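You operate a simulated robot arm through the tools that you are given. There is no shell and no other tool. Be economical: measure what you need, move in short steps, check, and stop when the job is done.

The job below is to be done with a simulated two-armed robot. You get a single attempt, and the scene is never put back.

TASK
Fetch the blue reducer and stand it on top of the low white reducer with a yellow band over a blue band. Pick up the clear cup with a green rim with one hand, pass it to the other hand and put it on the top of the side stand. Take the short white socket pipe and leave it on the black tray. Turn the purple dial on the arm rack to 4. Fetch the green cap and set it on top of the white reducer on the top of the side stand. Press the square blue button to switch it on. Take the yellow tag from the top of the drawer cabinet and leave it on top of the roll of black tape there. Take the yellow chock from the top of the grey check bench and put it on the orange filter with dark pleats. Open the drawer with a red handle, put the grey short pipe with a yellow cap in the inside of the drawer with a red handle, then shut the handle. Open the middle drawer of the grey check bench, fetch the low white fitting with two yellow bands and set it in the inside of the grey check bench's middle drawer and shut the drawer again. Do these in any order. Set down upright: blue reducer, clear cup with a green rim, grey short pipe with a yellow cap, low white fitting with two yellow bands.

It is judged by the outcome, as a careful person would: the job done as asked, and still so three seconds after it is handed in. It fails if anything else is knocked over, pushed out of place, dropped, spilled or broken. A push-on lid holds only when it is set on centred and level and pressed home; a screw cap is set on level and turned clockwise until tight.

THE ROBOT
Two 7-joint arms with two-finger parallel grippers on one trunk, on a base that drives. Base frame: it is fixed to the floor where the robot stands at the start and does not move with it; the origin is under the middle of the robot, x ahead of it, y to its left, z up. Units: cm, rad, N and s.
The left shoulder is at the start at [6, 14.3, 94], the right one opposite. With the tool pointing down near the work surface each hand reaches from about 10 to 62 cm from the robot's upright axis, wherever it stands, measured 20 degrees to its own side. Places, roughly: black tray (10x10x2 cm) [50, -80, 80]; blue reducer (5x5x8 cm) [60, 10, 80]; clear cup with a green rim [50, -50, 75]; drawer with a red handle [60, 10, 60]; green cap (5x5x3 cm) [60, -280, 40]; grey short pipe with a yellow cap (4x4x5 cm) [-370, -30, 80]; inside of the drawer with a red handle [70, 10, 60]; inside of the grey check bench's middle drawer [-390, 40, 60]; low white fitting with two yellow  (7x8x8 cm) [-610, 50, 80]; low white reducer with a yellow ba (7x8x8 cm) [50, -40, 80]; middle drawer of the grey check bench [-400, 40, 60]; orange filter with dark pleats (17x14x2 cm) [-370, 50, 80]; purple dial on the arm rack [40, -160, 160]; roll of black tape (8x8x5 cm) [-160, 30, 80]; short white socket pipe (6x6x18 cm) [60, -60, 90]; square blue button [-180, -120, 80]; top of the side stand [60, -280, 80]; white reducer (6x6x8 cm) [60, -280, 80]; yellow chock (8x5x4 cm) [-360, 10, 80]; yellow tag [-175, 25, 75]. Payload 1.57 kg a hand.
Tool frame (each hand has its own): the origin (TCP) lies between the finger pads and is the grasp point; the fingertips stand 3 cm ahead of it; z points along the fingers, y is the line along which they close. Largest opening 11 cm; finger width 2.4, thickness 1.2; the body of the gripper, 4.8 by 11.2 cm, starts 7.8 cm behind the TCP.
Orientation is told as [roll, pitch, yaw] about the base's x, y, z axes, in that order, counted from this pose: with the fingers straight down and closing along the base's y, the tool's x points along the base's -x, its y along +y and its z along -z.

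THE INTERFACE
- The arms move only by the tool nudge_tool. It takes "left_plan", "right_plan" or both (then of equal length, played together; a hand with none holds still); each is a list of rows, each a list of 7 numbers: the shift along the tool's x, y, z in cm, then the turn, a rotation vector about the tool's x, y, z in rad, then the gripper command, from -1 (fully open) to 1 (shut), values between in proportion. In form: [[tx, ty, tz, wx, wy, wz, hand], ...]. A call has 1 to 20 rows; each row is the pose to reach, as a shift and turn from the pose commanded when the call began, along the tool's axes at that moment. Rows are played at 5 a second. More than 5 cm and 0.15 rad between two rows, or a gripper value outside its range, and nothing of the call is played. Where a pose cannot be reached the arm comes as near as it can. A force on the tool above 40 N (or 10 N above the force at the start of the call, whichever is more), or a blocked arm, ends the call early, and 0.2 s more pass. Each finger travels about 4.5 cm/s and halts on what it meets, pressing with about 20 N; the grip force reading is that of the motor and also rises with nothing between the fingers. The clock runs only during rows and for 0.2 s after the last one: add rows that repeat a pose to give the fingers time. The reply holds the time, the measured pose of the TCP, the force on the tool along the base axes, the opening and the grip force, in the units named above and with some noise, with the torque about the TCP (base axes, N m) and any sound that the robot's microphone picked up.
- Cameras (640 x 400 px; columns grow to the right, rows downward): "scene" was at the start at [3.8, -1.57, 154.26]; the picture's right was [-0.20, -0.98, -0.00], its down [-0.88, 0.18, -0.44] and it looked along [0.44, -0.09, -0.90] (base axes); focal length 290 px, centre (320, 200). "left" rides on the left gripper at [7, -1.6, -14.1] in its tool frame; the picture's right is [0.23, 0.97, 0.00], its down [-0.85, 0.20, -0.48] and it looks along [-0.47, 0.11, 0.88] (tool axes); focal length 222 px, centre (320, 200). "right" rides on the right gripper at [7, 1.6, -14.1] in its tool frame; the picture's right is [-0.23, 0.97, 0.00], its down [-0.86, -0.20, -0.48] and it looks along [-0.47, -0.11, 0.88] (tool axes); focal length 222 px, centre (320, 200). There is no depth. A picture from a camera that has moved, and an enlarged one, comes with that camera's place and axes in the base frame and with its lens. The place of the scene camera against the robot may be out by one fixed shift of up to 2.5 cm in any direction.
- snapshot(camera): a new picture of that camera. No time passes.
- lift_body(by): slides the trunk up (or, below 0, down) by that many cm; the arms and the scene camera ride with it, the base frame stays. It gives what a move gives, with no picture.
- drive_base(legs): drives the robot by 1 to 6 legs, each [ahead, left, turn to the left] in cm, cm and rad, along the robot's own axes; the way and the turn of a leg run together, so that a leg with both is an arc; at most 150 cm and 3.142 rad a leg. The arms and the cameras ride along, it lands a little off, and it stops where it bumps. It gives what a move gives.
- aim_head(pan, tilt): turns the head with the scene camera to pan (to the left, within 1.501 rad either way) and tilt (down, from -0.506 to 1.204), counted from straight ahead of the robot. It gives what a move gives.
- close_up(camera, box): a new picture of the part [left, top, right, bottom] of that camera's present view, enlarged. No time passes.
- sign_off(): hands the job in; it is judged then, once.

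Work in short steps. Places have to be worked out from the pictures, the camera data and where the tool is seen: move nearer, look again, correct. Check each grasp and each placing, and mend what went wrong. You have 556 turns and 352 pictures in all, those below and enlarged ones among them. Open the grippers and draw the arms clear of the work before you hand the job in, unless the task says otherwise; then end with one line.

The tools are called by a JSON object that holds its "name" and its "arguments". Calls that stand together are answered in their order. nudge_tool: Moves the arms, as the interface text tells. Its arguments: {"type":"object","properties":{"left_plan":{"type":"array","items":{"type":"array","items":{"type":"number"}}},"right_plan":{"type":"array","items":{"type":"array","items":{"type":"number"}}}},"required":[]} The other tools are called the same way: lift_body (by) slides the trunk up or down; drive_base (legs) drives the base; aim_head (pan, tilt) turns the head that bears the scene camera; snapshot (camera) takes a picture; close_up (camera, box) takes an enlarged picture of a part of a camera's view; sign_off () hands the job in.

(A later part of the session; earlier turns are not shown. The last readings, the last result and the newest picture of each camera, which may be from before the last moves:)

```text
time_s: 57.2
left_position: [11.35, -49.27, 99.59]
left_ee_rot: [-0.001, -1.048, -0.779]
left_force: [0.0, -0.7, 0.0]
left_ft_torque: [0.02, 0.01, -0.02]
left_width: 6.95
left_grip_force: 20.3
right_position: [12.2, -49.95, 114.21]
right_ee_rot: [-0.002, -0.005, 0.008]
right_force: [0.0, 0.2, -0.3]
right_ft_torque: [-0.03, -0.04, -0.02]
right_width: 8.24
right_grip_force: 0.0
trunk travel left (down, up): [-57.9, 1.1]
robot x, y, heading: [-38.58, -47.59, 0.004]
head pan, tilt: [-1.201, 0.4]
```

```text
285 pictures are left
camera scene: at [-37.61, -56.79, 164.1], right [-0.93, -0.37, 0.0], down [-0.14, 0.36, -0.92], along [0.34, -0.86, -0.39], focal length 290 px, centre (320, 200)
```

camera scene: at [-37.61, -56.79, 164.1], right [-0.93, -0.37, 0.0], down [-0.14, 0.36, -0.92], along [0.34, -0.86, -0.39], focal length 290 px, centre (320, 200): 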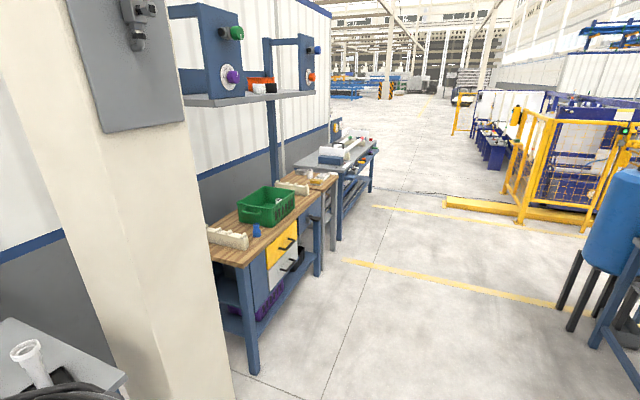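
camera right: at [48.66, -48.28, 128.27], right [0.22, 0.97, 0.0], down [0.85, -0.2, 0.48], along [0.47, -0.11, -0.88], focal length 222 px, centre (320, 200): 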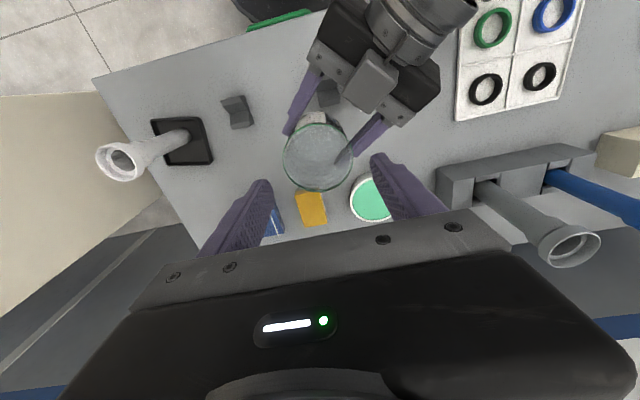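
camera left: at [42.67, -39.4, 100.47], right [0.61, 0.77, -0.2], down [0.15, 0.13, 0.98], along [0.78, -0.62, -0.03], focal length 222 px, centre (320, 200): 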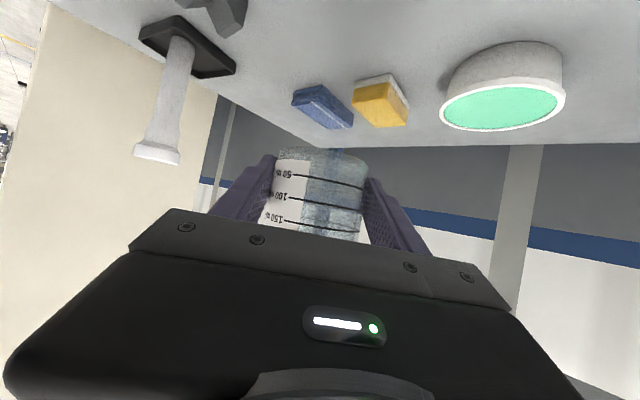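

The arm rack with its dials and the side stand lie along the same line. I'll drive right to about y -155 and look at the dial.

{"name": "drive_base", "arguments": {"legs": [[0, -108, 0]]}}

{"name": "aim_head", "arguments": {"pan": 0, "tilt": 0.2}}

{"name": "snapshot", "arguments": {"camera": "scene"}}

```text
time_s: 62.7
left_position: [11.97, -158.25, 99.52]
left_ee_rot: [0.0, -1.046, -0.783]
left_force: [0.4, -0.2, 0.5]
left_ft_torque: [0.01, -0.03, 0.01]
left_width: 6.97
left_grip_force: 19.5
right_position: [12.58, -158.95, 114.28]
right_ee_rot: [0.0, -0.004, 0.004]
right_force: [-0.6, 1.2, -0.5]
right_ft_torque: [0.01, 0.01, 0.0]
right_width: 8.25
right_grip_force: 0.0
trunk travel left (down, up): [-57.9, 1.1]
robot x, y, heading: [-37.65, -156.45, 0.006]
head pan, tilt: [-1.201, 0.4]
```

```text
time_s: 64.1
left_position: [11.67, -158.34, 99.53]
left_ee_rot: [-0.002, -1.048, -0.782]
left_force: [0.6, 0.4, -0.3]
left_ft_torque: [0.03, 0.0, 0.01]
left_width: 6.94
left_grip_force: 20.0
right_position: [12.53, -159.04, 114.18]
right_ee_rot: [-0.001, -0.004, 0.004]
right_force: [-0.1, 0.3, -1.0]
right_ft_torque: [-0.02, -0.03, 0.02]
right_width: 8.24
right_grip_force: 0.1
trunk travel left (down, up): [-57.9, 1.1]
robot x, y, heading: [-38.32, -156.14, 0.003]
head pan, tilt: [0.0, 0.201]
```

```text
284 pictures are left
camera scene: at [-31.22, -157.03, 165.96], right [0.0, -1.0, 0.0], down [-0.2, 0.0, -0.98], along [0.98, 0.0, -0.2], focal length 290 px, centre (320, 200)
```

scene: 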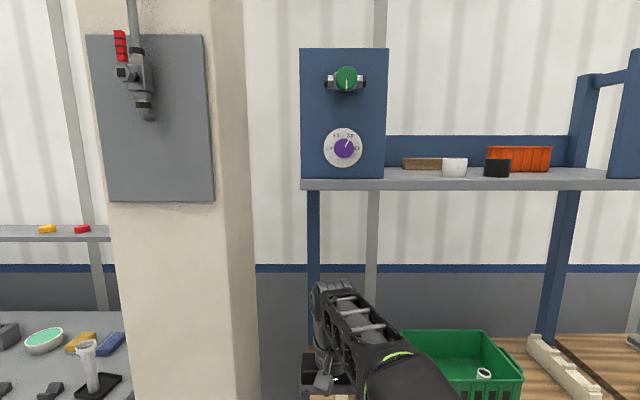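

{"name": "close_up", "arguments": {"camera": "scene", "box": [310, 115, 374, 180]}}

{"name": "close_up", "arguments": {"camera": "scene", "box": [280, 40, 420, 210]}}

```text
6.15 times, centred on (342, 148) of scene
camera zoom: at [-31.22, -157.03, 165.96], right [0.0, -1.0, 0.0], down [-0.2, 0.0, -0.98], along [0.98, 0.0, -0.2], focal length 1784 px, centre (185, 523)
```

zoom: 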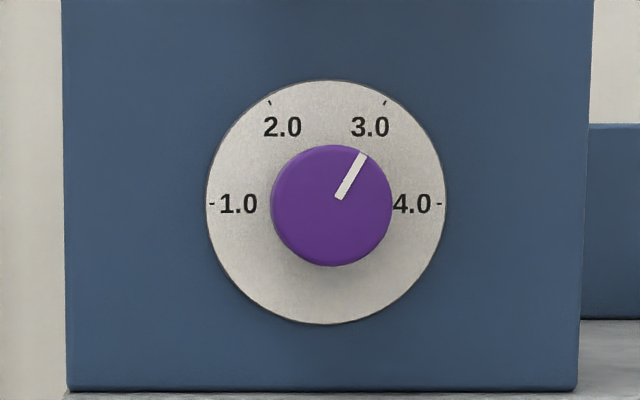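

```text
2.35 times, centred on (350, 125) of scene
camera zoom: at [-31.22, -157.03, 165.96], right [0.0, -1.0, 0.0], down [-0.2, 0.0, -0.98], along [0.98, 0.0, -0.2], focal length 682 px, centre (249, 376)
```

zoom: 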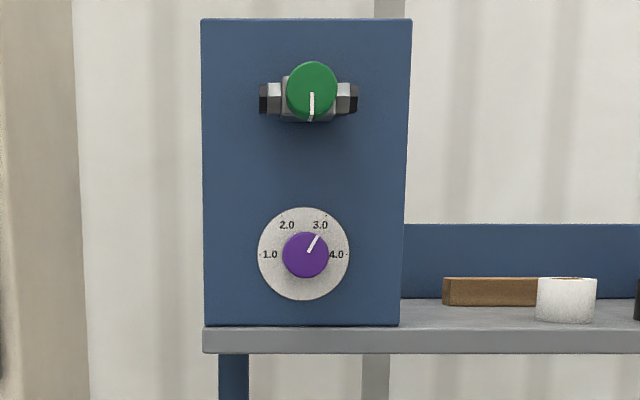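

The dial reads 3.0 and faces the aisle at about z 164; it needs 60 degrees clockwise. I'll deliver the cup first, so I drive on to the side stand.

{"name": "drive_base", "arguments": {"legs": [[0, -115, 0]]}}

{"name": "aim_head", "arguments": {"pan": 0, "tilt": 0.7}}

{"name": "snapshot", "arguments": {"camera": "scene"}}

```text
time_s: 70.0
left_position: [10.39, -274.89, 99.53]
left_ee_rot: [0.0, -1.046, -0.811]
left_force: [0.2, 1.2, 0.5]
left_ft_torque: [-0.01, -0.01, -0.04]
left_width: 6.98
left_grip_force: 19.7
right_position: [11.22, -275.49, 114.23]
right_ee_rot: [0.0, -0.006, -0.024]
right_force: [-0.3, -0.4, 0.2]
right_ft_torque: [0.03, 0.0, 0.04]
right_width: 8.25
right_grip_force: 0.1
trunk travel left (down, up): [-57.9, 1.1]
robot x, y, heading: [-39.52, -271.33, -0.025]
head pan, tilt: [0.0, 0.201]
```

```text
time_s: 70.9
left_position: [10.49, -274.82, 99.51]
left_ee_rot: [-0.001, -1.047, -0.811]
left_force: [0.2, -0.4, -0.4]
left_ft_torque: [-0.02, 0.01, 0.0]
left_width: 6.95
left_grip_force: 20.1
right_position: [11.18, -275.42, 114.22]
right_ee_rot: [-0.002, -0.005, -0.024]
right_force: [-0.9, 0.0, -0.3]
right_ft_torque: [0.02, -0.01, -0.02]
right_width: 8.23
right_grip_force: 0.1
trunk travel left (down, up): [-57.9, 1.1]
robot x, y, heading: [-39.29, -271.88, -0.024]
head pan, tilt: [0.0, 0.7]
```

```text
281 pictures are left
camera scene: at [-33.38, -272.24, 161.43], right [-0.03, -1.0, 0.0], down [-0.64, 0.02, -0.77], along [0.77, -0.02, -0.64], focal length 290 px, centre (320, 200)
```

scene: 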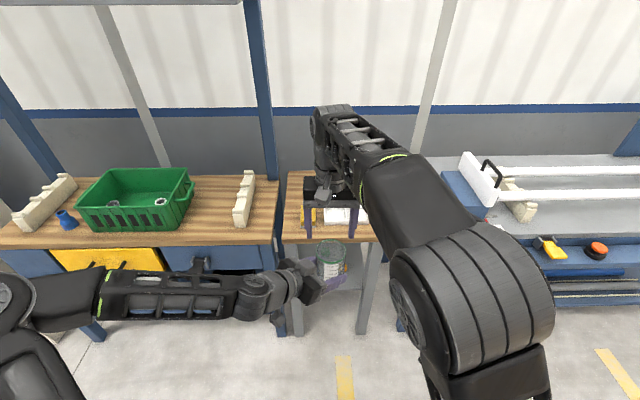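

The right arm blocks the view of the stand. I'll move it aside to the right and look again.

{"name": "nudge_tool", "arguments": {"right_plan": [[2, -4, 0, 0, 0, 0, -1], [4, -8, 0, 0, 0, 0, -1], [6, -12, 0, 0, 0, 0, -1], [8, -16, 0, 0, 0, 0, -1], [10, -20, 0, 0, 0, 0, -1], [12, -24, 0, 0, 0, 0, -1], [13, -28, 0, 0, 0, 0, -1], [13, -28, 0, 0, 0, 0, -1]]}}

{"name": "snapshot", "arguments": {"camera": "scene"}}

{"name": "snapshot", "arguments": {"camera": "left"}}

{"name": "snapshot", "arguments": {"camera": "right"}}

```text
time_s: 72.7
left_position: [10.5, -274.68, 99.4]
left_ee_rot: [0.0, -1.046, -0.809]
left_force: [-0.4, 0.3, 0.6]
left_ft_torque: [0.01, -0.04, -0.02]
left_width: 7.0
left_grip_force: 19.9
right_position: [-2.46, -303.11, 114.06]
right_ee_rot: [-0.001, -0.004, -0.023]
right_force: [0.5, 0.4, -0.9]
right_ft_torque: [0.03, -0.01, -0.01]
right_width: 11.0
right_grip_force: 0.1
trunk travel left (down, up): [-57.9, 1.1]
robot x, y, heading: [-38.93, -271.89, -0.026]
head pan, tilt: [0.0, 0.7]
```

```text
280 pictures are left
camera scene: at [-33.38, -272.17, 161.42], right [-0.03, -1.0, 0.0], down [-0.64, 0.02, -0.76], along [0.76, -0.02, -0.64], focal length 290 px, centre (320, 200)
```

scene: 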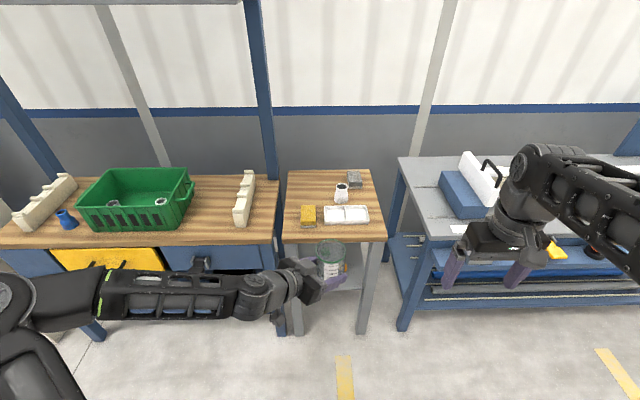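

```text
279 pictures are left
camera left: at [-1.64, -264.52, 100.47], right [0.63, 0.75, -0.2], down [0.15, 0.13, 0.98], along [0.76, -0.65, -0.04], focal length 222 px, centre (320, 200)
```

left: 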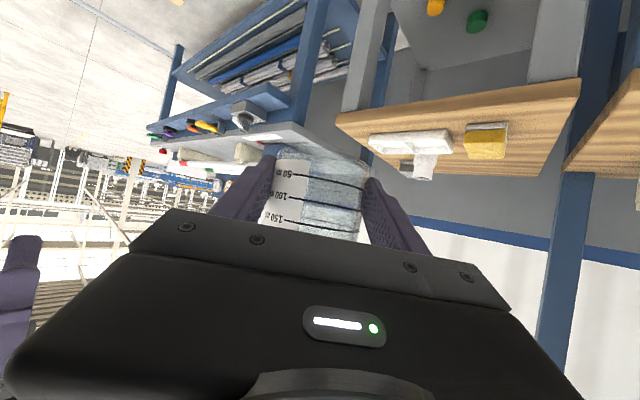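

```text
278 pictures are left
camera right: at [-9.49, -301.31, 128.05], right [0.25, 0.97, 0.0], down [0.85, -0.22, 0.48], along [0.47, -0.12, -0.88], focal length 222 px, centre (320, 200)
```

right: 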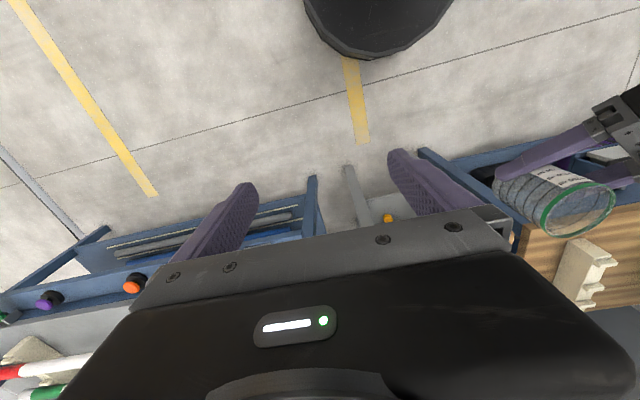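

The stand's top is about x 40–88, y -298 to -260, with free space at the back left. I'll drive 43 cm forward, keeping the cup high over the stand.

{"name": "drive_base", "arguments": {"legs": [[43, 0, 0.025]]}}

{"name": "aim_head", "arguments": {"pan": 0, "tilt": 0.9}}

{"name": "snapshot", "arguments": {"camera": "scene"}}

{"name": "snapshot", "arguments": {"camera": "left"}}

{"name": "snapshot", "arguments": {"camera": "right"}}

```text
time_s: 75.3
left_position: [52.0, -273.77, 99.48]
left_ee_rot: [-0.002, -1.047, -0.78]
left_force: [0.2, 0.9, -0.2]
left_ft_torque: [-0.01, -0.01, 0.0]
left_width: 6.94
left_grip_force: 20.1
right_position: [40.07, -302.48, 113.88]
right_ee_rot: [-0.001, -0.004, 0.005]
right_force: [0.6, -0.4, 0.6]
right_ft_torque: [0.03, 0.01, -0.03]
right_width: 11.0
right_grip_force: 0.0
trunk travel left (down, up): [-57.9, 1.1]
robot x, y, heading: [1.78, -272.04, 0.004]
head pan, tilt: [0.0, 0.7]
```

```text
time_s: 76.0
left_position: [51.99, -273.85, 99.48]
left_ee_rot: [0.0, -1.047, -0.783]
left_force: [0.6, -0.4, -0.5]
left_ft_torque: [0.03, 0.05, 0.0]
left_width: 6.93
left_grip_force: 19.6
right_position: [39.91, -302.59, 114.05]
right_ee_rot: [-0.001, -0.004, 0.004]
right_force: [0.2, -1.0, -0.1]
right_ft_torque: [0.01, -0.02, -0.05]
right_width: 10.98
right_grip_force: 0.0
trunk travel left (down, up): [-57.9, 1.1]
robot x, y, heading: [2.02, -272.11, 0.008]
head pan, tilt: [0.0, 0.901]
```

```text
277 pictures are left
camera scene: at [7.1, -272.55, 159.81], right [0.0, -1.0, 0.0], down [-0.78, 0.0, -0.62], along [0.62, 0.0, -0.78], focal length 290 px, centre (320, 200)
```

scene: 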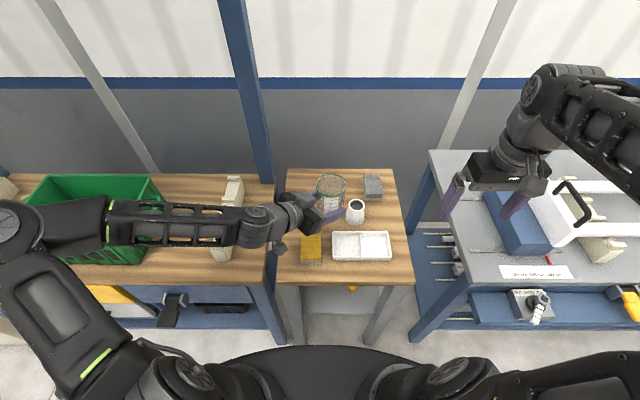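

```text
276 pictures are left
camera left: at [39.54, -263.91, 100.47], right [0.61, 0.77, -0.2], down [0.15, 0.13, 0.98], along [0.78, -0.62, -0.04], focal length 222 px, centre (320, 200)
```

left: 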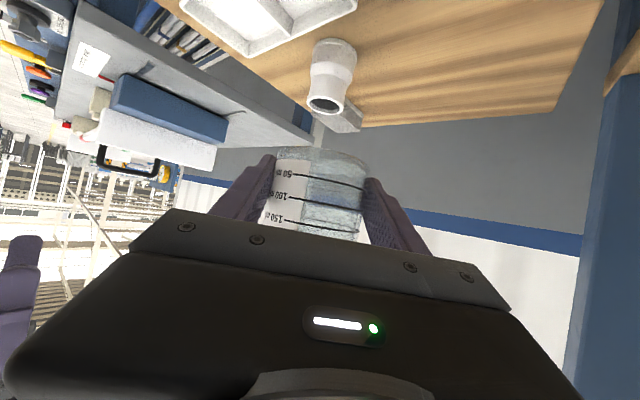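

```text
275 pictures are left
camera right: at [32.8, -300.9, 128.05], right [0.22, 0.98, 0.0], down [0.85, -0.19, 0.48], along [0.47, -0.11, -0.88], focal length 222 px, centre (320, 200)
```

right: 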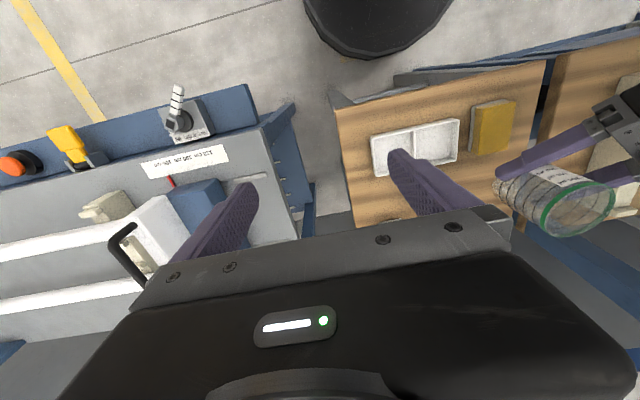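

The free spot is around (64, -270), left of the white reducer and behind the yellow box. I'll drive 5 cm closer and move the cup above it.

{"name": "drive_base", "arguments": {"legs": [[5, 0, 0]]}}

{"name": "nudge_tool", "arguments": {"left_plan": [[-0.3, 3.8, 0.55, 0, 0, 0, 0.7], [-0.64, 7.6, 1.1, 0, 0, 0, 0.7], [1.1, 7.6, 2.1, 0, 0, 0, 0.7], [2.8, 7.6, 3.1, 0, 0, 0, 0.7], [4.5, 7.6, 4.1, 0, 0, 0, 0.7], [4.5, 7.6, 4.1, 0, 0, 0, 0.7]]}}

{"name": "snapshot", "arguments": {"camera": "scene"}}

{"name": "snapshot", "arguments": {"camera": "left"}}

```text
time_s: 77.0
left_position: [57.0, -273.72, 99.38]
left_ee_rot: [-0.003, -1.046, -0.779]
left_force: [0.3, -0.1, 0.4]
left_ft_torque: [-0.05, -0.02, -0.05]
left_width: 6.97
left_grip_force: 20.3
right_position: [45.18, -302.55, 113.86]
right_ee_rot: [-0.003, -0.004, 0.008]
right_force: [0.8, 0.3, -0.4]
right_ft_torque: [0.02, 0.06, 0.01]
right_width: 11.0
right_grip_force: 0.0
trunk travel left (down, up): [-57.9, 1.1]
robot x, y, heading: [6.85, -272.0, 0.004]
head pan, tilt: [0.0, 0.901]
```

```text
time_s: 78.3
left_position: [63.25, -269.06, 93.53]
left_ee_rot: [0.0, -1.047, -0.781]
left_force: [-0.5, -0.5, 0.0]
left_ft_torque: [-0.02, 0.03, 0.03]
left_width: 6.93
left_grip_force: 20.1
right_position: [44.93, -302.47, 114.03]
right_ee_rot: [0.0, -0.006, 0.007]
right_force: [0.0, 0.0, -0.2]
right_ft_torque: [0.02, 0.0, 0.0]
right_width: 10.98
right_grip_force: 0.1
trunk travel left (down, up): [-57.9, 1.1]
robot x, y, heading: [6.54, -272.3, 0.008]
head pan, tilt: [0.0, 0.901]
```

```text
274 pictures are left
camera scene: at [12.1, -272.53, 159.81], right [0.0, -1.0, 0.0], down [-0.78, 0.0, -0.62], along [0.62, 0.0, -0.78], focal length 290 px, centre (320, 200)
```

scene: 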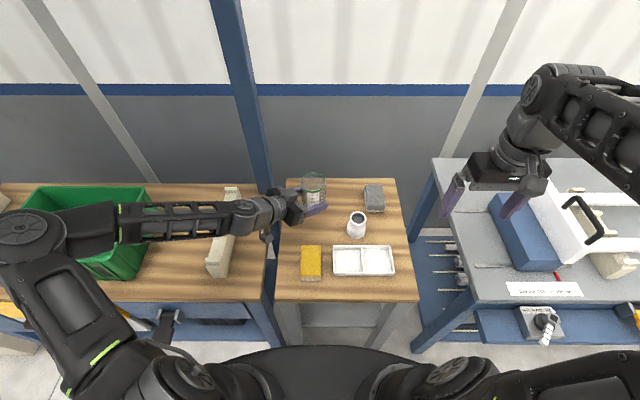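

```text
273 pictures are left
camera left: at [50.83, -259.27, 94.53], right [0.6, 0.77, -0.2], down [0.15, 0.13, 0.98], along [0.78, -0.62, -0.04], focal length 222 px, centre (320, 200)
```

left: 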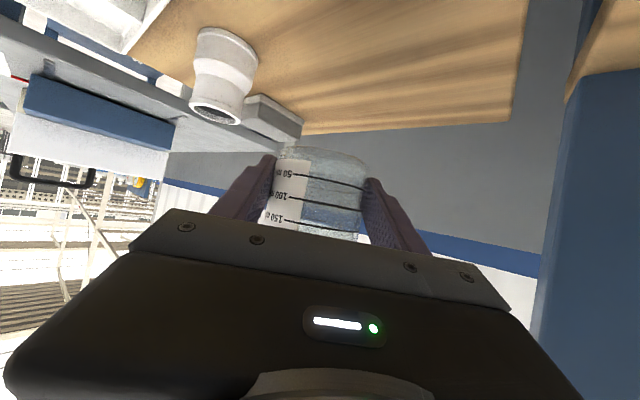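

The cup is above the free spot. I'll lower it partway, watching the forearm over the neighbouring bench.

{"name": "nudge_tool", "arguments": {"left_plan": [[2.2, 0, 1.25, 0, 0, 0, 0.7], [4.3, 0, 2.5, 0, 0, 0, 0.7], [6.5, 0, 3.75, 0, 0, 0, 0.7], [6.5, 0, 3.75, 0, 0, 0, 0.7]]}}

{"name": "snapshot", "arguments": {"camera": "scene"}}

{"name": "snapshot", "arguments": {"camera": "left"}}

{"name": "close_up", "arguments": {"camera": "scene", "box": [200, 150, 420, 310]}}

```text
time_s: 79.3
left_position: [63.23, -269.38, 86.18]
left_ee_rot: [0.001, -1.046, -0.78]
left_force: [0.0, -0.2, -0.4]
left_ft_torque: [0.01, -0.01, -0.02]
left_width: 6.95
left_grip_force: 19.7
right_position: [44.96, -302.56, 114.03]
right_ee_rot: [-0.003, -0.005, 0.007]
right_force: [0.2, 0.1, -0.4]
right_ft_torque: [0.01, 0.01, 0.0]
right_width: 11.0
right_grip_force: 0.1
trunk travel left (down, up): [-57.9, 1.1]
robot x, y, heading: [6.79, -272.2, 0.006]
head pan, tilt: [0.0, 0.901]
```

```text
272 pictures are left
camera scene: at [12.1, -272.53, 159.81], right [0.0, -1.0, 0.0], down [-0.78, 0.0, -0.62], along [0.62, 0.0, -0.78], focal length 290 px, centre (320, 200)
```

scene: 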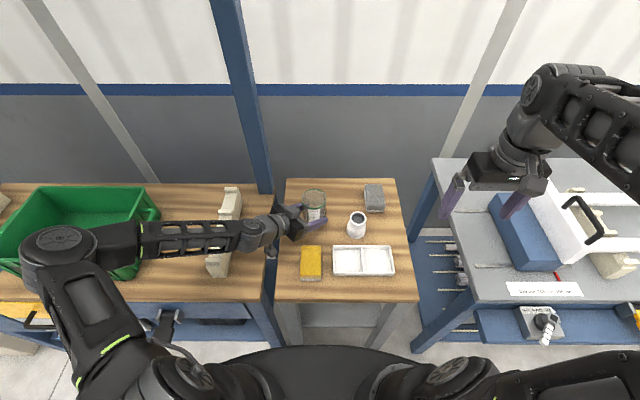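

```text
271 pictures are left
camera left: at [50.85, -259.42, 87.12], right [0.6, 0.77, -0.2], down [0.15, 0.13, 0.98], along [0.78, -0.62, -0.04], focal length 222 px, centre (320, 200)
```

left: 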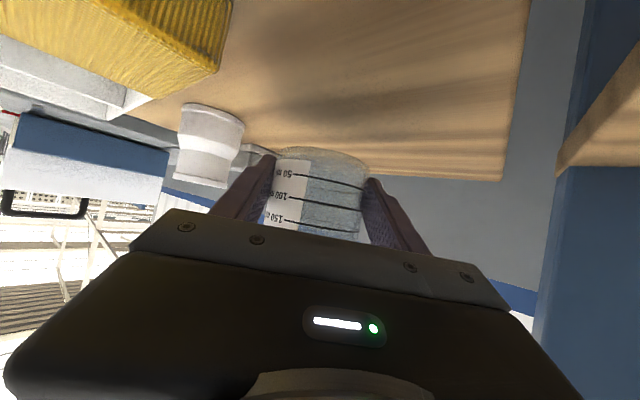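

```text
2.50 times, centred on (310, 230) of scene
camera zoom: at [12.1, -272.53, 159.81], right [0.0, -1.0, 0.0], down [-0.78, 0.0, -0.62], along [0.62, 0.0, -0.78], focal length 724 px, centre (345, 125)
```

zoom: 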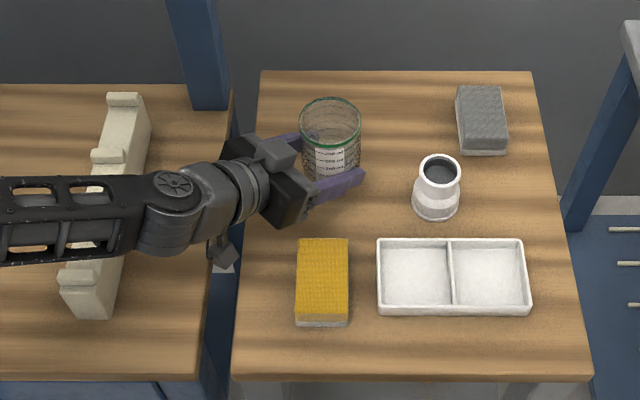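

The forearm hangs right over the beige rack on the next bench, which is too tight. I'll raise the cup, shift the base back and right so the arm comes in from the front, and redo the approach.

{"name": "nudge_tool", "arguments": {"left_plan": [[-2.2, 0, -1.25, 0, 0, 0, 0.7], [-5.2, 0, -3, 0, 0, 0, 0.7], [-8.6, 0, -5, 0, 0, 0, 0.7], [-8.6, 0, -5, 0, 0, 0, 0.7]]}}

{"name": "drive_base", "arguments": {"legs": [[-12, -13, 0]]}}

```text
time_s: 80.3
left_position: [63.13, -269.3, 95.95]
left_ee_rot: [-0.002, -1.047, -0.781]
left_force: [-0.4, -0.1, -0.5]
left_ft_torque: [-0.02, 0.03, 0.0]
left_width: 6.95
left_grip_force: 20.3
right_position: [44.98, -302.49, 114.01]
right_ee_rot: [-0.002, -0.006, 0.007]
right_force: [-0.3, -0.8, 0.4]
right_ft_torque: [0.01, 0.01, 0.01]
right_width: 10.99
right_grip_force: 0.0
trunk travel left (down, up): [-57.9, 1.1]
robot x, y, heading: [6.5, -272.22, 0.004]
head pan, tilt: [0.0, 0.901]
```

```text
time_s: 81.8
left_position: [51.25, -282.24, 95.98]
left_ee_rot: [0.003, -1.048, -0.783]
left_force: [-0.3, -1.3, -0.2]
left_ft_torque: [-0.02, 0.04, -0.01]
left_width: 6.98
left_grip_force: 19.7
right_position: [32.83, -315.45, 113.96]
right_ee_rot: [-0.001, -0.006, 0.007]
right_force: [0.6, -0.1, -0.2]
right_ft_torque: [0.02, 0.0, -0.05]
right_width: 10.99
right_grip_force: 0.0
trunk travel left (down, up): [-57.9, 1.1]
robot x, y, heading: [-4.75, -284.93, 0.008]
head pan, tilt: [0.0, 0.901]
```

Now I'll bring the left hand back over the spot while turning it 15 degrees toward straight ahead.

{"name": "nudge_tool", "arguments": {"left_plan": [[0.07, 3.5, -0.12, -0.045, 0, -0.026, 0.7], [0.14, 7.1, -0.24, -0.09, 0, -0.052, 0.7], [0.21, 10.6, -0.37, -0.135, 0, -0.078, 0.7], [0.28, 14.2, -0.49, -0.18, 0, -0.104, 0.7], [0.35, 17.7, -0.61, -0.225, 0, -0.13, 0.7], [0.35, 17.7, -0.61, -0.225, 0, -0.13, 0.7]]}}

{"name": "snapshot", "arguments": {"camera": "scene"}}

{"name": "snapshot", "arguments": {"camera": "left"}}

```text
time_s: 83.2
left_position: [62.95, -268.87, 96.08]
left_ee_rot: [0.001, -1.047, -0.521]
left_force: [0.1, 0.0, 0.0]
left_ft_torque: [0.01, 0.03, 0.03]
left_width: 6.95
left_grip_force: 19.7
right_position: [32.99, -315.45, 114.05]
right_ee_rot: [-0.001, -0.004, 0.007]
right_force: [0.0, 0.3, 1.0]
right_ft_torque: [0.02, -0.01, 0.02]
right_width: 11.01
right_grip_force: 0.1
trunk travel left (down, up): [-57.9, 1.1]
robot x, y, heading: [-5.51, -285.01, 0.011]
head pan, tilt: [0.0, 0.901]
```

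```text
269 pictures are left
camera scene: at [0.21, -285.5, 159.8], right [0.0, -1.0, 0.0], down [-0.78, 0.0, -0.62], along [0.62, 0.0, -0.78], focal length 290 px, centre (320, 200)
```

scene: 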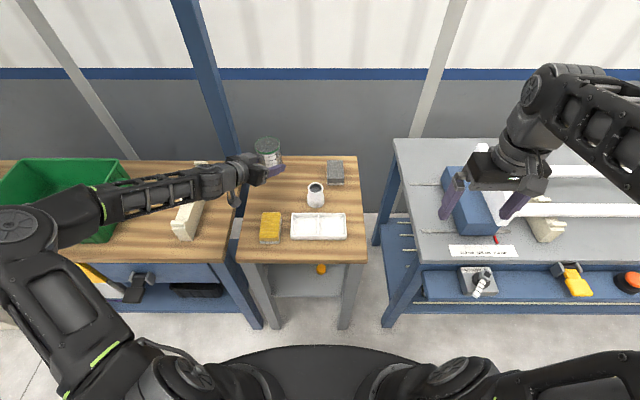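

```text
268 pictures are left
camera left: at [48.5, -262.6, 97.11], right [0.39, 0.9, -0.2], down [0.11, 0.17, 0.98], along [0.92, -0.4, -0.04], focal length 222 px, centre (320, 200)
```

left: 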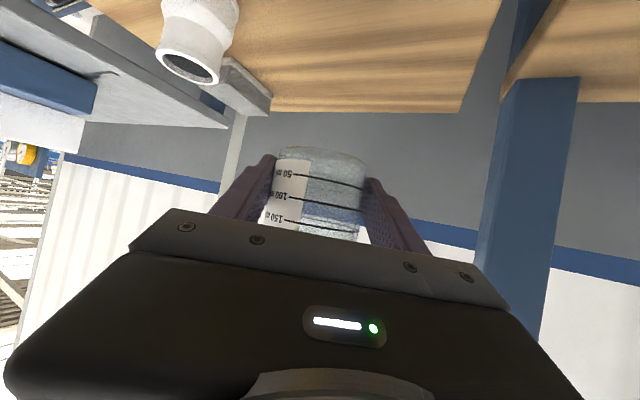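

The arm now comes in from the front with the elbow high. I'll lower to about 2.5 cm above the surface.

{"name": "nudge_tool", "arguments": {"left_plan": [[3.2, 0, 1.85, 0, 0, 0, 0.7], [6.4, 0, 3.7, 0, 0, 0, 0.7], [9.5, 0, 5.5, 0, 0, 0, 0.7], [9.5, 0, 5.5, 0, 0, 0, 0.7]]}}

{"name": "snapshot", "arguments": {"camera": "scene"}}

{"name": "snapshot", "arguments": {"camera": "left"}}

{"name": "close_up", "arguments": {"camera": "scene", "box": [160, 110, 380, 270]}}

```text
time_s: 84.2
left_position: [63.3, -269.08, 85.01]
left_ee_rot: [0.0, -1.046, -0.522]
left_force: [0.3, 0.1, -1.1]
left_ft_torque: [-0.02, 0.0, 0.01]
left_width: 6.95
left_grip_force: 19.9
right_position: [33.17, -315.42, 113.98]
right_ee_rot: [-0.001, -0.005, 0.006]
right_force: [0.0, 1.0, -0.4]
right_ft_torque: [0.01, 0.0, 0.0]
right_width: 11.0
right_grip_force: 0.1
trunk travel left (down, up): [-57.9, 1.1]
robot x, y, heading: [-5.03, -285.21, 0.005]
head pan, tilt: [0.0, 0.901]
```

```text
267 pictures are left
camera scene: at [0.19, -285.51, 159.81], right [0.0, -1.0, 0.0], down [-0.78, 0.0, -0.62], along [0.62, 0.0, -0.78], focal length 290 px, centre (320, 200)
```

scene: 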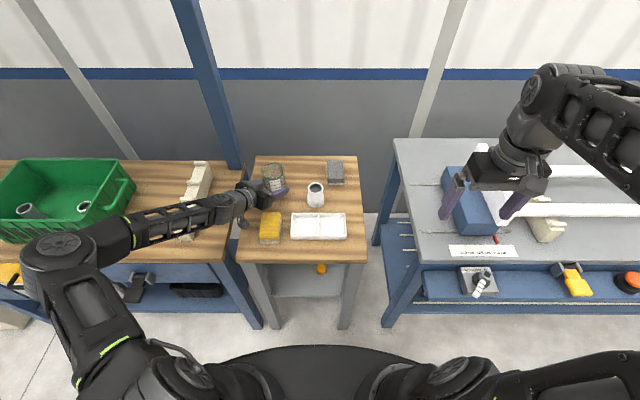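

```text
266 pictures are left
camera left: at [48.74, -262.69, 86.06], right [0.39, 0.9, -0.2], down [0.11, 0.17, 0.98], along [0.92, -0.4, -0.04], focal length 222 px, centre (320, 200)
```

left: 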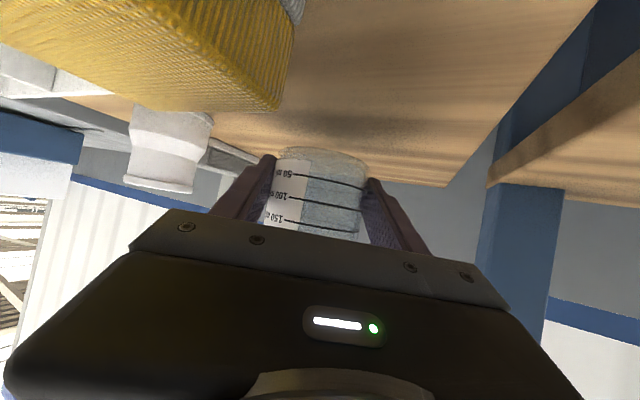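

```text
2.50 times, centred on (270, 190) of scene
camera zoom: at [0.19, -285.51, 159.81], right [0.0, -1.0, 0.0], down [-0.78, 0.0, -0.62], along [0.62, 0.0, -0.78], focal length 724 px, centre (445, 225)
```

zoom: 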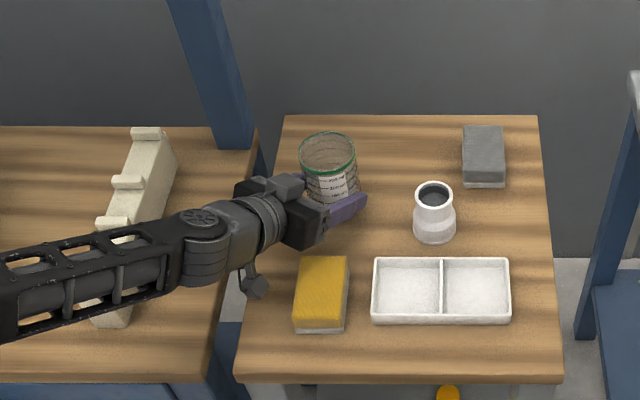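

The palm clears the yellow sponge. I'll lower the last bit in small steps.

{"name": "nudge_tool", "arguments": {"left_plan": [[0.7, 0, 0.4, 0, 0, 0, 0.7], [1.4, 0, 0.8, 0, 0, 0, 0.7], [1.4, 0, 0.8, 0, 0, 0, 0.7]]}}

{"name": "close_up", "arguments": {"camera": "left", "box": [160, 80, 480, 260]}}

```text
time_s: 85.0
left_position: [63.18, -269.06, 83.44]
left_ee_rot: [-0.001, -1.046, -0.518]
left_force: [-0.1, 0.6, 0.3]
left_ft_torque: [0.01, -0.01, 0.02]
left_width: 6.93
left_grip_force: 20.0
right_position: [33.11, -315.42, 113.97]
right_ee_rot: [-0.002, -0.005, 0.007]
right_force: [0.1, 0.2, 0.5]
right_ft_torque: [-0.02, 0.03, -0.03]
right_width: 11.03
right_grip_force: 0.0
trunk travel left (down, up): [-57.9, 1.1]
robot x, y, heading: [-4.85, -285.34, 0.008]
head pan, tilt: [0.0, 0.901]
```

```text
2.00 times, centred on (320, 170) of left
camera zoom: at [48.68, -262.72, 84.36], right [0.39, 0.9, -0.2], down [0.11, 0.17, 0.98], along [0.92, -0.4, -0.04], focal length 444 px, centre (320, 260)
```

zoom: 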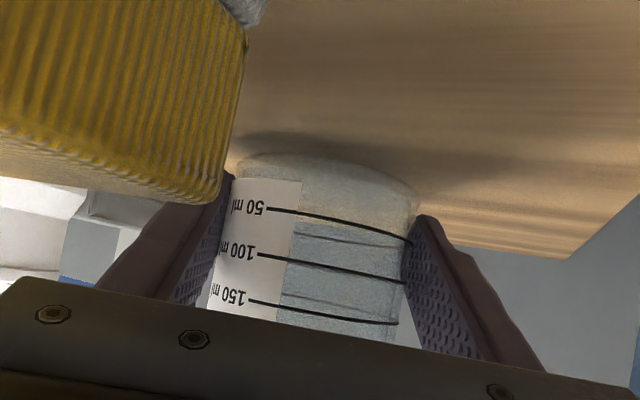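

The cup is almost on the surface. I'll continue down until I feel contact.

{"name": "nudge_tool", "arguments": {"left_plan": [[0.26, 0, 0.15, 0, 0, 0, 0.7], [0.52, 0, 0.3, 0, 0, 0, 0.7], [0.78, 0, 0.45, 0, 0, 0, 0.7], [0.78, 0, 0.45, 0, 0, 0, 0.7]]}}

```text
time_s: 86.0
left_position: [63.26, -269.09, 82.74]
left_ee_rot: [0.003, -1.051, -0.523]
left_force: [-0.5, 1.3, 10.9]
left_ft_torque: [0.25, -0.22, 0.0]
left_width: 6.94
left_grip_force: 20.2
right_position: [33.06, -315.35, 114.08]
right_ee_rot: [-0.001, -0.004, 0.007]
right_force: [0.1, 1.0, 1.0]
right_ft_torque: [0.01, -0.01, -0.02]
right_width: 10.99
right_grip_force: 0.0
trunk travel left (down, up): [-57.9, 1.1]
robot x, y, heading: [-5.11, -285.27, -0.002]
head pan, tilt: [0.0, 0.901]
```

Contact is about 11 N, so the cup is down. I'll open to about 8.7 cm and withdraw back along the hand's own axis.

{"name": "nudge_tool", "arguments": {"left_plan": [[0, 0, 0, 0, 0, 0, 0.1], [0, 0, 0, 0, 0, 0, -0.3], [0, 0, 0, 0, 0, 0, -0.58], [0, 0, 0, 0, 0, 0, -0.58], [0, 0, 0, 0, 0, 0, -0.58]]}}

{"name": "close_up", "arguments": {"camera": "left", "box": [160, 80, 480, 260]}}

```text
time_s: 87.2
left_position: [63.08, -269.11, 82.52]
left_ee_rot: [0.0, -1.046, -0.521]
left_force: [-5.6, -2.7, 6.4]
left_ft_torque: [0.09, -0.12, 0.05]
left_width: 8.26
left_grip_force: 0.0
right_position: [33.05, -315.44, 113.92]
right_ee_rot: [0.001, -0.006, 0.007]
right_force: [0.7, -0.1, 0.2]
right_ft_torque: [-0.03, 0.02, 0.0]
right_width: 11.0
right_grip_force: 0.1
trunk travel left (down, up): [-57.9, 1.1]
robot x, y, heading: [-4.99, -285.2, 0.002]
head pan, tilt: [0.0, 0.901]
```

```text
2.00 times, centred on (320, 170) of left
camera zoom: at [48.61, -262.83, 83.5], right [0.39, 0.9, -0.2], down [0.11, 0.17, 0.98], along [0.92, -0.4, -0.03], focal length 444 px, centre (320, 260)
```

zoom: 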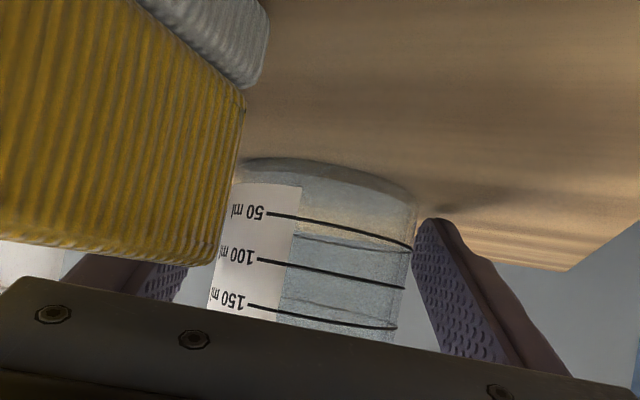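

The fingers are free of the cup. I'll withdraw along the tool axis, which goes back, up and away from the sponge.

{"name": "nudge_tool", "arguments": {"left_plan": [[-0.4, 0, -1, 0, 0, 0, -0.58], [-0.4, 0, -4, 0, 0, 0, -0.58], [-0.4, 0, -8, 0, 0, 0, -0.58], [-1, 0, -12, 0, 0, 0, -0.58], [-3, 0, -15, 0, 0, 0, -0.58], [-3, 0, -15, 0, 0, 0, -0.58]]}}

{"name": "snapshot", "arguments": {"camera": "scene"}}

{"name": "snapshot", "arguments": {"camera": "left"}}

{"name": "close_up", "arguments": {"camera": "scene", "box": [200, 110, 420, 290]}}

```text
time_s: 88.6
left_position: [53.23, -263.49, 92.41]
left_ee_rot: [-0.001, -1.047, -0.518]
left_force: [-0.3, 0.5, 0.1]
left_ft_torque: [-0.03, -0.02, -0.01]
left_width: 8.67
left_grip_force: 0.0
right_position: [33.15, -315.57, 114.1]
right_ee_rot: [-0.001, -0.005, 0.007]
right_force: [1.1, -0.3, 0.0]
right_ft_torque: [-0.02, -0.01, 0.01]
right_width: 10.99
right_grip_force: 0.0
trunk travel left (down, up): [-57.9, 1.1]
robot x, y, heading: [-5.18, -285.58, 0.005]
head pan, tilt: [0.0, 0.901]
```

```text
262 pictures are left
camera scene: at [0.26, -285.46, 159.8], right [0.0, -1.0, 0.0], down [-0.78, 0.0, -0.62], along [0.62, 0.0, -0.78], focal length 290 px, centre (320, 200)
```

scene: 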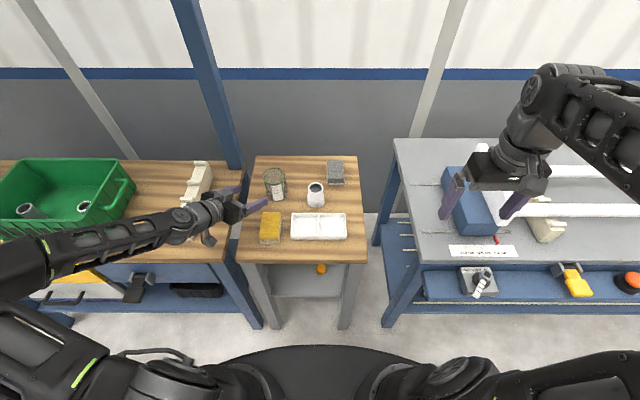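

```text
261 pictures are left
camera left: at [38.68, -257.11, 93.34], right [0.39, 0.9, -0.2], down [0.11, 0.17, 0.98], along [0.92, -0.4, -0.04], focal length 222 px, centre (320, 200)
```

left: 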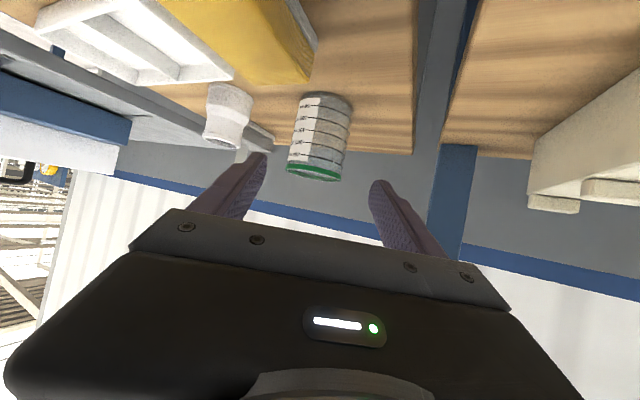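

```text
2.22 times, centred on (310, 200) of scene
camera zoom: at [0.26, -285.46, 159.8], right [0.0, -1.0, 0.0], down [-0.78, 0.0, -0.62], along [0.62, 0.0, -0.78], focal length 644 px, centre (342, 200)
```

zoom: 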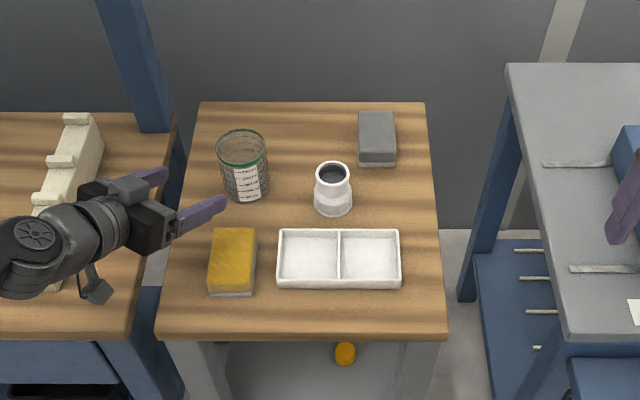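

The cup stands free and upright. Now for the green cap on the stand's lower shelf: I'll back off 45 cm, lower the trunk and look under the top.

{"name": "drive_base", "arguments": {"legs": [[-45, 0, 0]]}}

{"name": "lift_body", "arguments": {"by": -40}}

{"name": "aim_head", "arguments": {"pan": 0, "tilt": 0.6}}

{"name": "snapshot", "arguments": {"camera": "scene"}}

{"name": "snapshot", "arguments": {"camera": "left"}}

```text
time_s: 91.4
left_position: [8.27, -263.81, 92.34]
left_ee_rot: [0.0, -1.048, -0.523]
left_force: [-0.2, -0.9, -0.4]
left_ft_torque: [-0.02, -0.01, 0.02]
left_width: 8.67
left_grip_force: 0.0
right_position: [-12.09, -315.76, 114.09]
right_ee_rot: [-0.002, -0.006, 0.004]
right_force: [0.6, -0.4, -0.2]
right_ft_torque: [0.03, -0.01, 0.02]
right_width: 10.99
right_grip_force: 0.1
trunk travel left (down, up): [-57.9, 1.1]
robot x, y, heading: [-50.32, -285.2, -0.001]
head pan, tilt: [0.0, 0.901]
```

```text
time_s: 95.2
left_position: [8.36, -263.83, 52.42]
left_ee_rot: [-0.001, -1.049, -0.524]
left_force: [-0.2, -0.4, 0.5]
left_ft_torque: [0.0, 0.04, 0.02]
left_width: 8.67
left_grip_force: 0.1
right_position: [-12.07, -315.65, 74.12]
right_ee_rot: [-0.001, -0.005, 0.003]
right_force: [-0.9, -0.5, 0.0]
right_ft_torque: [-0.01, -0.05, -0.06]
right_width: 10.99
right_grip_force: 0.1
trunk travel left (down, up): [-17.9, 41.1]
robot x, y, heading: [-49.96, -285.35, 0.002]
head pan, tilt: [0.0, 0.901]
```

```text
time_s: 96.0
left_position: [8.24, -263.92, 52.4]
left_ee_rot: [-0.001, -1.048, -0.524]
left_force: [-0.3, -0.1, -0.7]
left_ft_torque: [0.02, 0.0, -0.01]
left_width: 8.67
left_grip_force: 0.1
right_position: [-12.05, -315.62, 74.06]
right_ee_rot: [-0.003, -0.004, 0.002]
right_force: [0.5, -0.6, -0.7]
right_ft_torque: [0.02, -0.03, -0.01]
right_width: 11.0
right_grip_force: 0.1
trunk travel left (down, up): [-17.9, 41.1]
robot x, y, heading: [-50.04, -285.48, -0.0]
head pan, tilt: [0.0, 0.6]
```

```text
259 pictures are left
camera scene: at [-43.47, -285.64, 122.28], right [0.0, -1.0, 0.0], down [-0.57, 0.0, -0.82], along [0.82, 0.0, -0.57], focal length 290 px, centre (320, 200)
```

scene: 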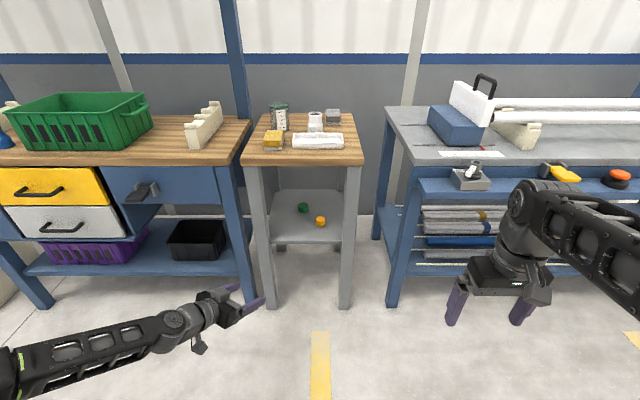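

```text
258 pictures are left
camera left: at [-6.19, -257.42, 53.34], right [0.39, 0.9, -0.2], down [0.11, 0.17, 0.98], along [0.91, -0.4, -0.04], focal length 222 px, centre (320, 200)
```

left: 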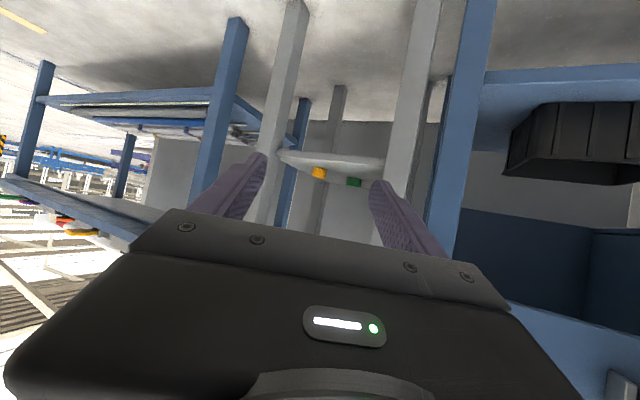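

The green cap sits on the lower shelf at roughly (67, -278, 41). I'll point the left hand straight ahead, line it up with the cap and drive closer.

{"name": "nudge_tool", "arguments": {"left_plan": [[-0.9, -3.1, 1.5, -0.113, 0, -0.065, -0.3], [-1.8, -6.2, 3.1, -0.227, 0, -0.131, -0.3], [-2.7, -9.2, 4.6, -0.34, 0, -0.196, -0.3], [-3.55, -12.3, 6.15, -0.453, 0, -0.2615, -0.3], [-3.55, -12.3, 6.15, -0.453, 0, -0.2615, -0.3]]}}

{"name": "drive_base", "arguments": {"legs": [[25, 0, 0]]}}

{"name": "snapshot", "arguments": {"camera": "left"}}

{"name": "snapshot", "arguments": {"camera": "scene"}}

```text
time_s: 97.2
left_position: [7.66, -277.04, 52.86]
left_ee_rot: [-0.001, -1.047, -0.003]
left_force: [0.0, -0.7, 0.6]
left_ft_torque: [0.0, -0.01, 0.01]
left_width: 7.15
left_grip_force: 0.1
left hand out of reach, approached as far as the arm can: row 4, 5
right_position: [-11.94, -315.63, 74.06]
right_ee_rot: [0.0, -0.005, 0.003]
right_force: [0.1, 0.1, -1.0]
right_ft_torque: [0.02, 0.0, -0.01]
right_width: 11.02
right_grip_force: 0.1
trunk travel left (down, up): [-17.9, 41.1]
robot x, y, heading: [-49.76, -285.3, 0.003]
head pan, tilt: [0.0, 0.6]
```

```text
time_s: 99.0
left_position: [32.28, -276.7, 52.69]
left_ee_rot: [-0.004, -1.047, 0.005]
left_force: [0.4, 0.3, -0.5]
left_ft_torque: [0.02, -0.01, 0.01]
left_width: 7.17
left_grip_force: 0.1
right_position: [12.94, -315.34, 74.0]
right_ee_rot: [-0.004, -0.005, 0.011]
right_force: [-0.7, 0.4, -0.8]
right_ft_torque: [0.01, 0.0, 0.02]
right_width: 10.98
right_grip_force: 0.0
trunk travel left (down, up): [-17.9, 41.1]
robot x, y, heading: [-25.04, -285.2, 0.01]
head pan, tilt: [0.0, 0.6]
```

```text
257 pictures are left
camera left: at [16.59, -278.34, 53.73], right [-0.11, 0.97, -0.2], down [0.01, 0.2, 0.98], along [0.99, 0.11, -0.04], focal length 222 px, centre (320, 200)
```

left: 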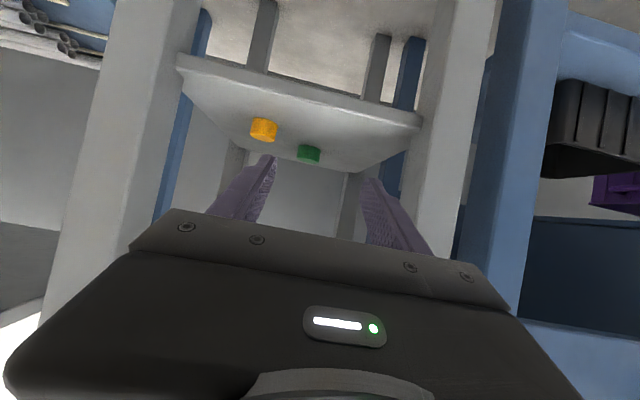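

```text
256 pictures are left
camera scene: at [-18.67, -285.52, 122.28], right [0.01, -1.0, 0.0], down [-0.56, 0.0, -0.83], along [0.83, 0.01, -0.56], focal length 290 px, centre (320, 200)
```

scene: 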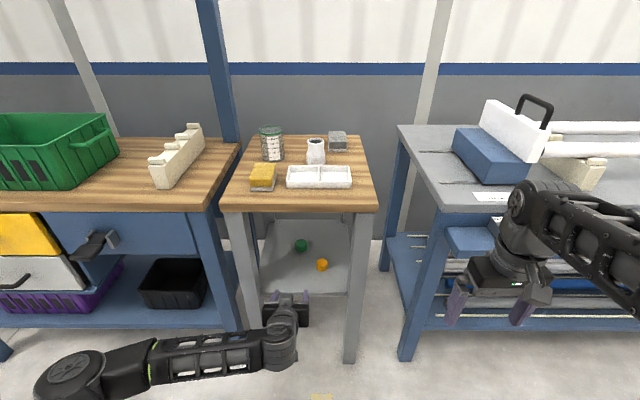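

The hand is lined up with the opening. I'll drive 14 cm forward, then check again before reaching in.

{"name": "drive_base", "arguments": {"legs": [[14, 0, -0.008]]}}

{"name": "snapshot", "arguments": {"camera": "left"}}

{"name": "snapshot", "arguments": {"camera": "scene"}}

```text
time_s: 100.3
left_position: [46.49, -277.0, 52.69]
left_ee_rot: [-0.002, -1.049, -0.002]
left_force: [-0.2, -0.3, 0.0]
left_ft_torque: [-0.01, 0.02, 0.01]
left_width: 7.15
left_grip_force: 0.1
right_position: [26.88, -315.7, 74.0]
right_ee_rot: [-0.001, -0.005, 0.001]
right_force: [-1.0, -0.1, 0.0]
right_ft_torque: [-0.02, 0.01, -0.03]
right_width: 11.0
right_grip_force: 0.1
trunk travel left (down, up): [-17.9, 41.1]
robot x, y, heading: [-10.97, -284.72, 0.0]
head pan, tilt: [0.0, 0.6]
```

```text
255 pictures are left
camera left: at [30.8, -278.6, 53.73], right [-0.11, 0.97, -0.2], down [0.01, 0.2, 0.98], along [0.99, 0.1, -0.04], focal length 222 px, centre (320, 200)
```

left: 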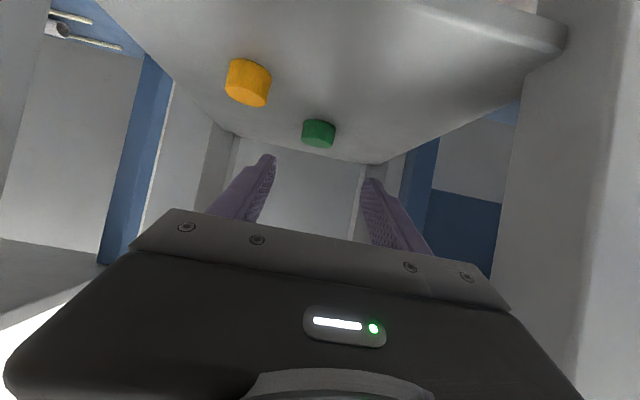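

```text
254 pictures are left
camera scene: at [-4.51, -285.52, 122.28], right [0.0, -1.0, 0.0], down [-0.56, 0.0, -0.83], along [0.83, 0.0, -0.56], focal length 290 px, centre (320, 200)
```

scene: 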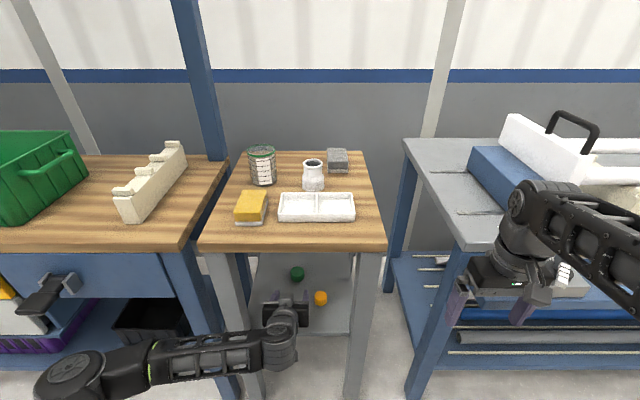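

The cap works out at about (63.5, -277.6, 42). I'll advance partway in and look again.

{"name": "nudge_tool", "arguments": {"left_plan": [[-0.8, -0.2, 3.2, 0, 0, 0, -0.35], [-1.6, -0.4, 6.4, 0, 0, 0, -0.35], [-2.4, -0.6, 9.6, 0, 0, 0, -0.35], [-2.4, -0.6, 9.6, 0, 0, 0, -0.35]]}}

{"name": "snapshot", "arguments": {"camera": "left"}}

```text
time_s: 101.3
left_position: [54.19, -273.95, 50.71]
left_ee_rot: [-0.005, -1.046, -0.004]
left_force: [0.1, -0.6, -0.5]
left_ft_torque: [-0.02, 0.0, -0.01]
left_width: 7.43
left_grip_force: 0.0
left hand out of reach, approached as far as the arm can: row 1, 2, 3, 4
right_position: [26.91, -315.69, 74.03]
right_ee_rot: [-0.003, -0.004, 0.001]
right_force: [0.4, 0.3, 0.1]
right_ft_torque: [0.01, -0.01, -0.01]
right_width: 10.97
right_grip_force: 0.1
trunk travel left (down, up): [-17.9, 41.1]
robot x, y, heading: [-10.87, -285.39, 0.003]
head pan, tilt: [0.0, 0.6]
```

```text
253 pictures are left
camera left: at [38.35, -275.38, 51.61], right [-0.11, 0.97, -0.2], down [0.01, 0.2, 0.98], along [0.99, 0.1, -0.04], focal length 222 px, centre (320, 200)
```

left: 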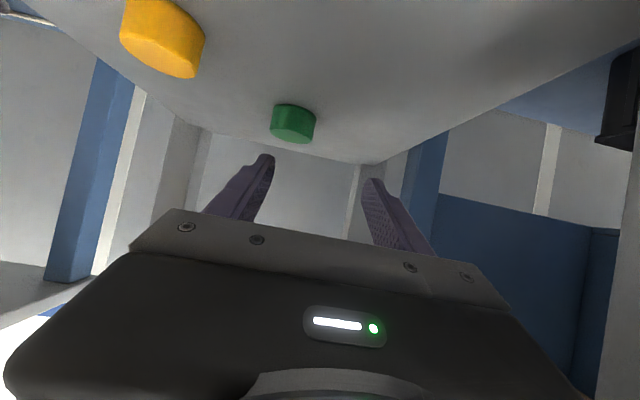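

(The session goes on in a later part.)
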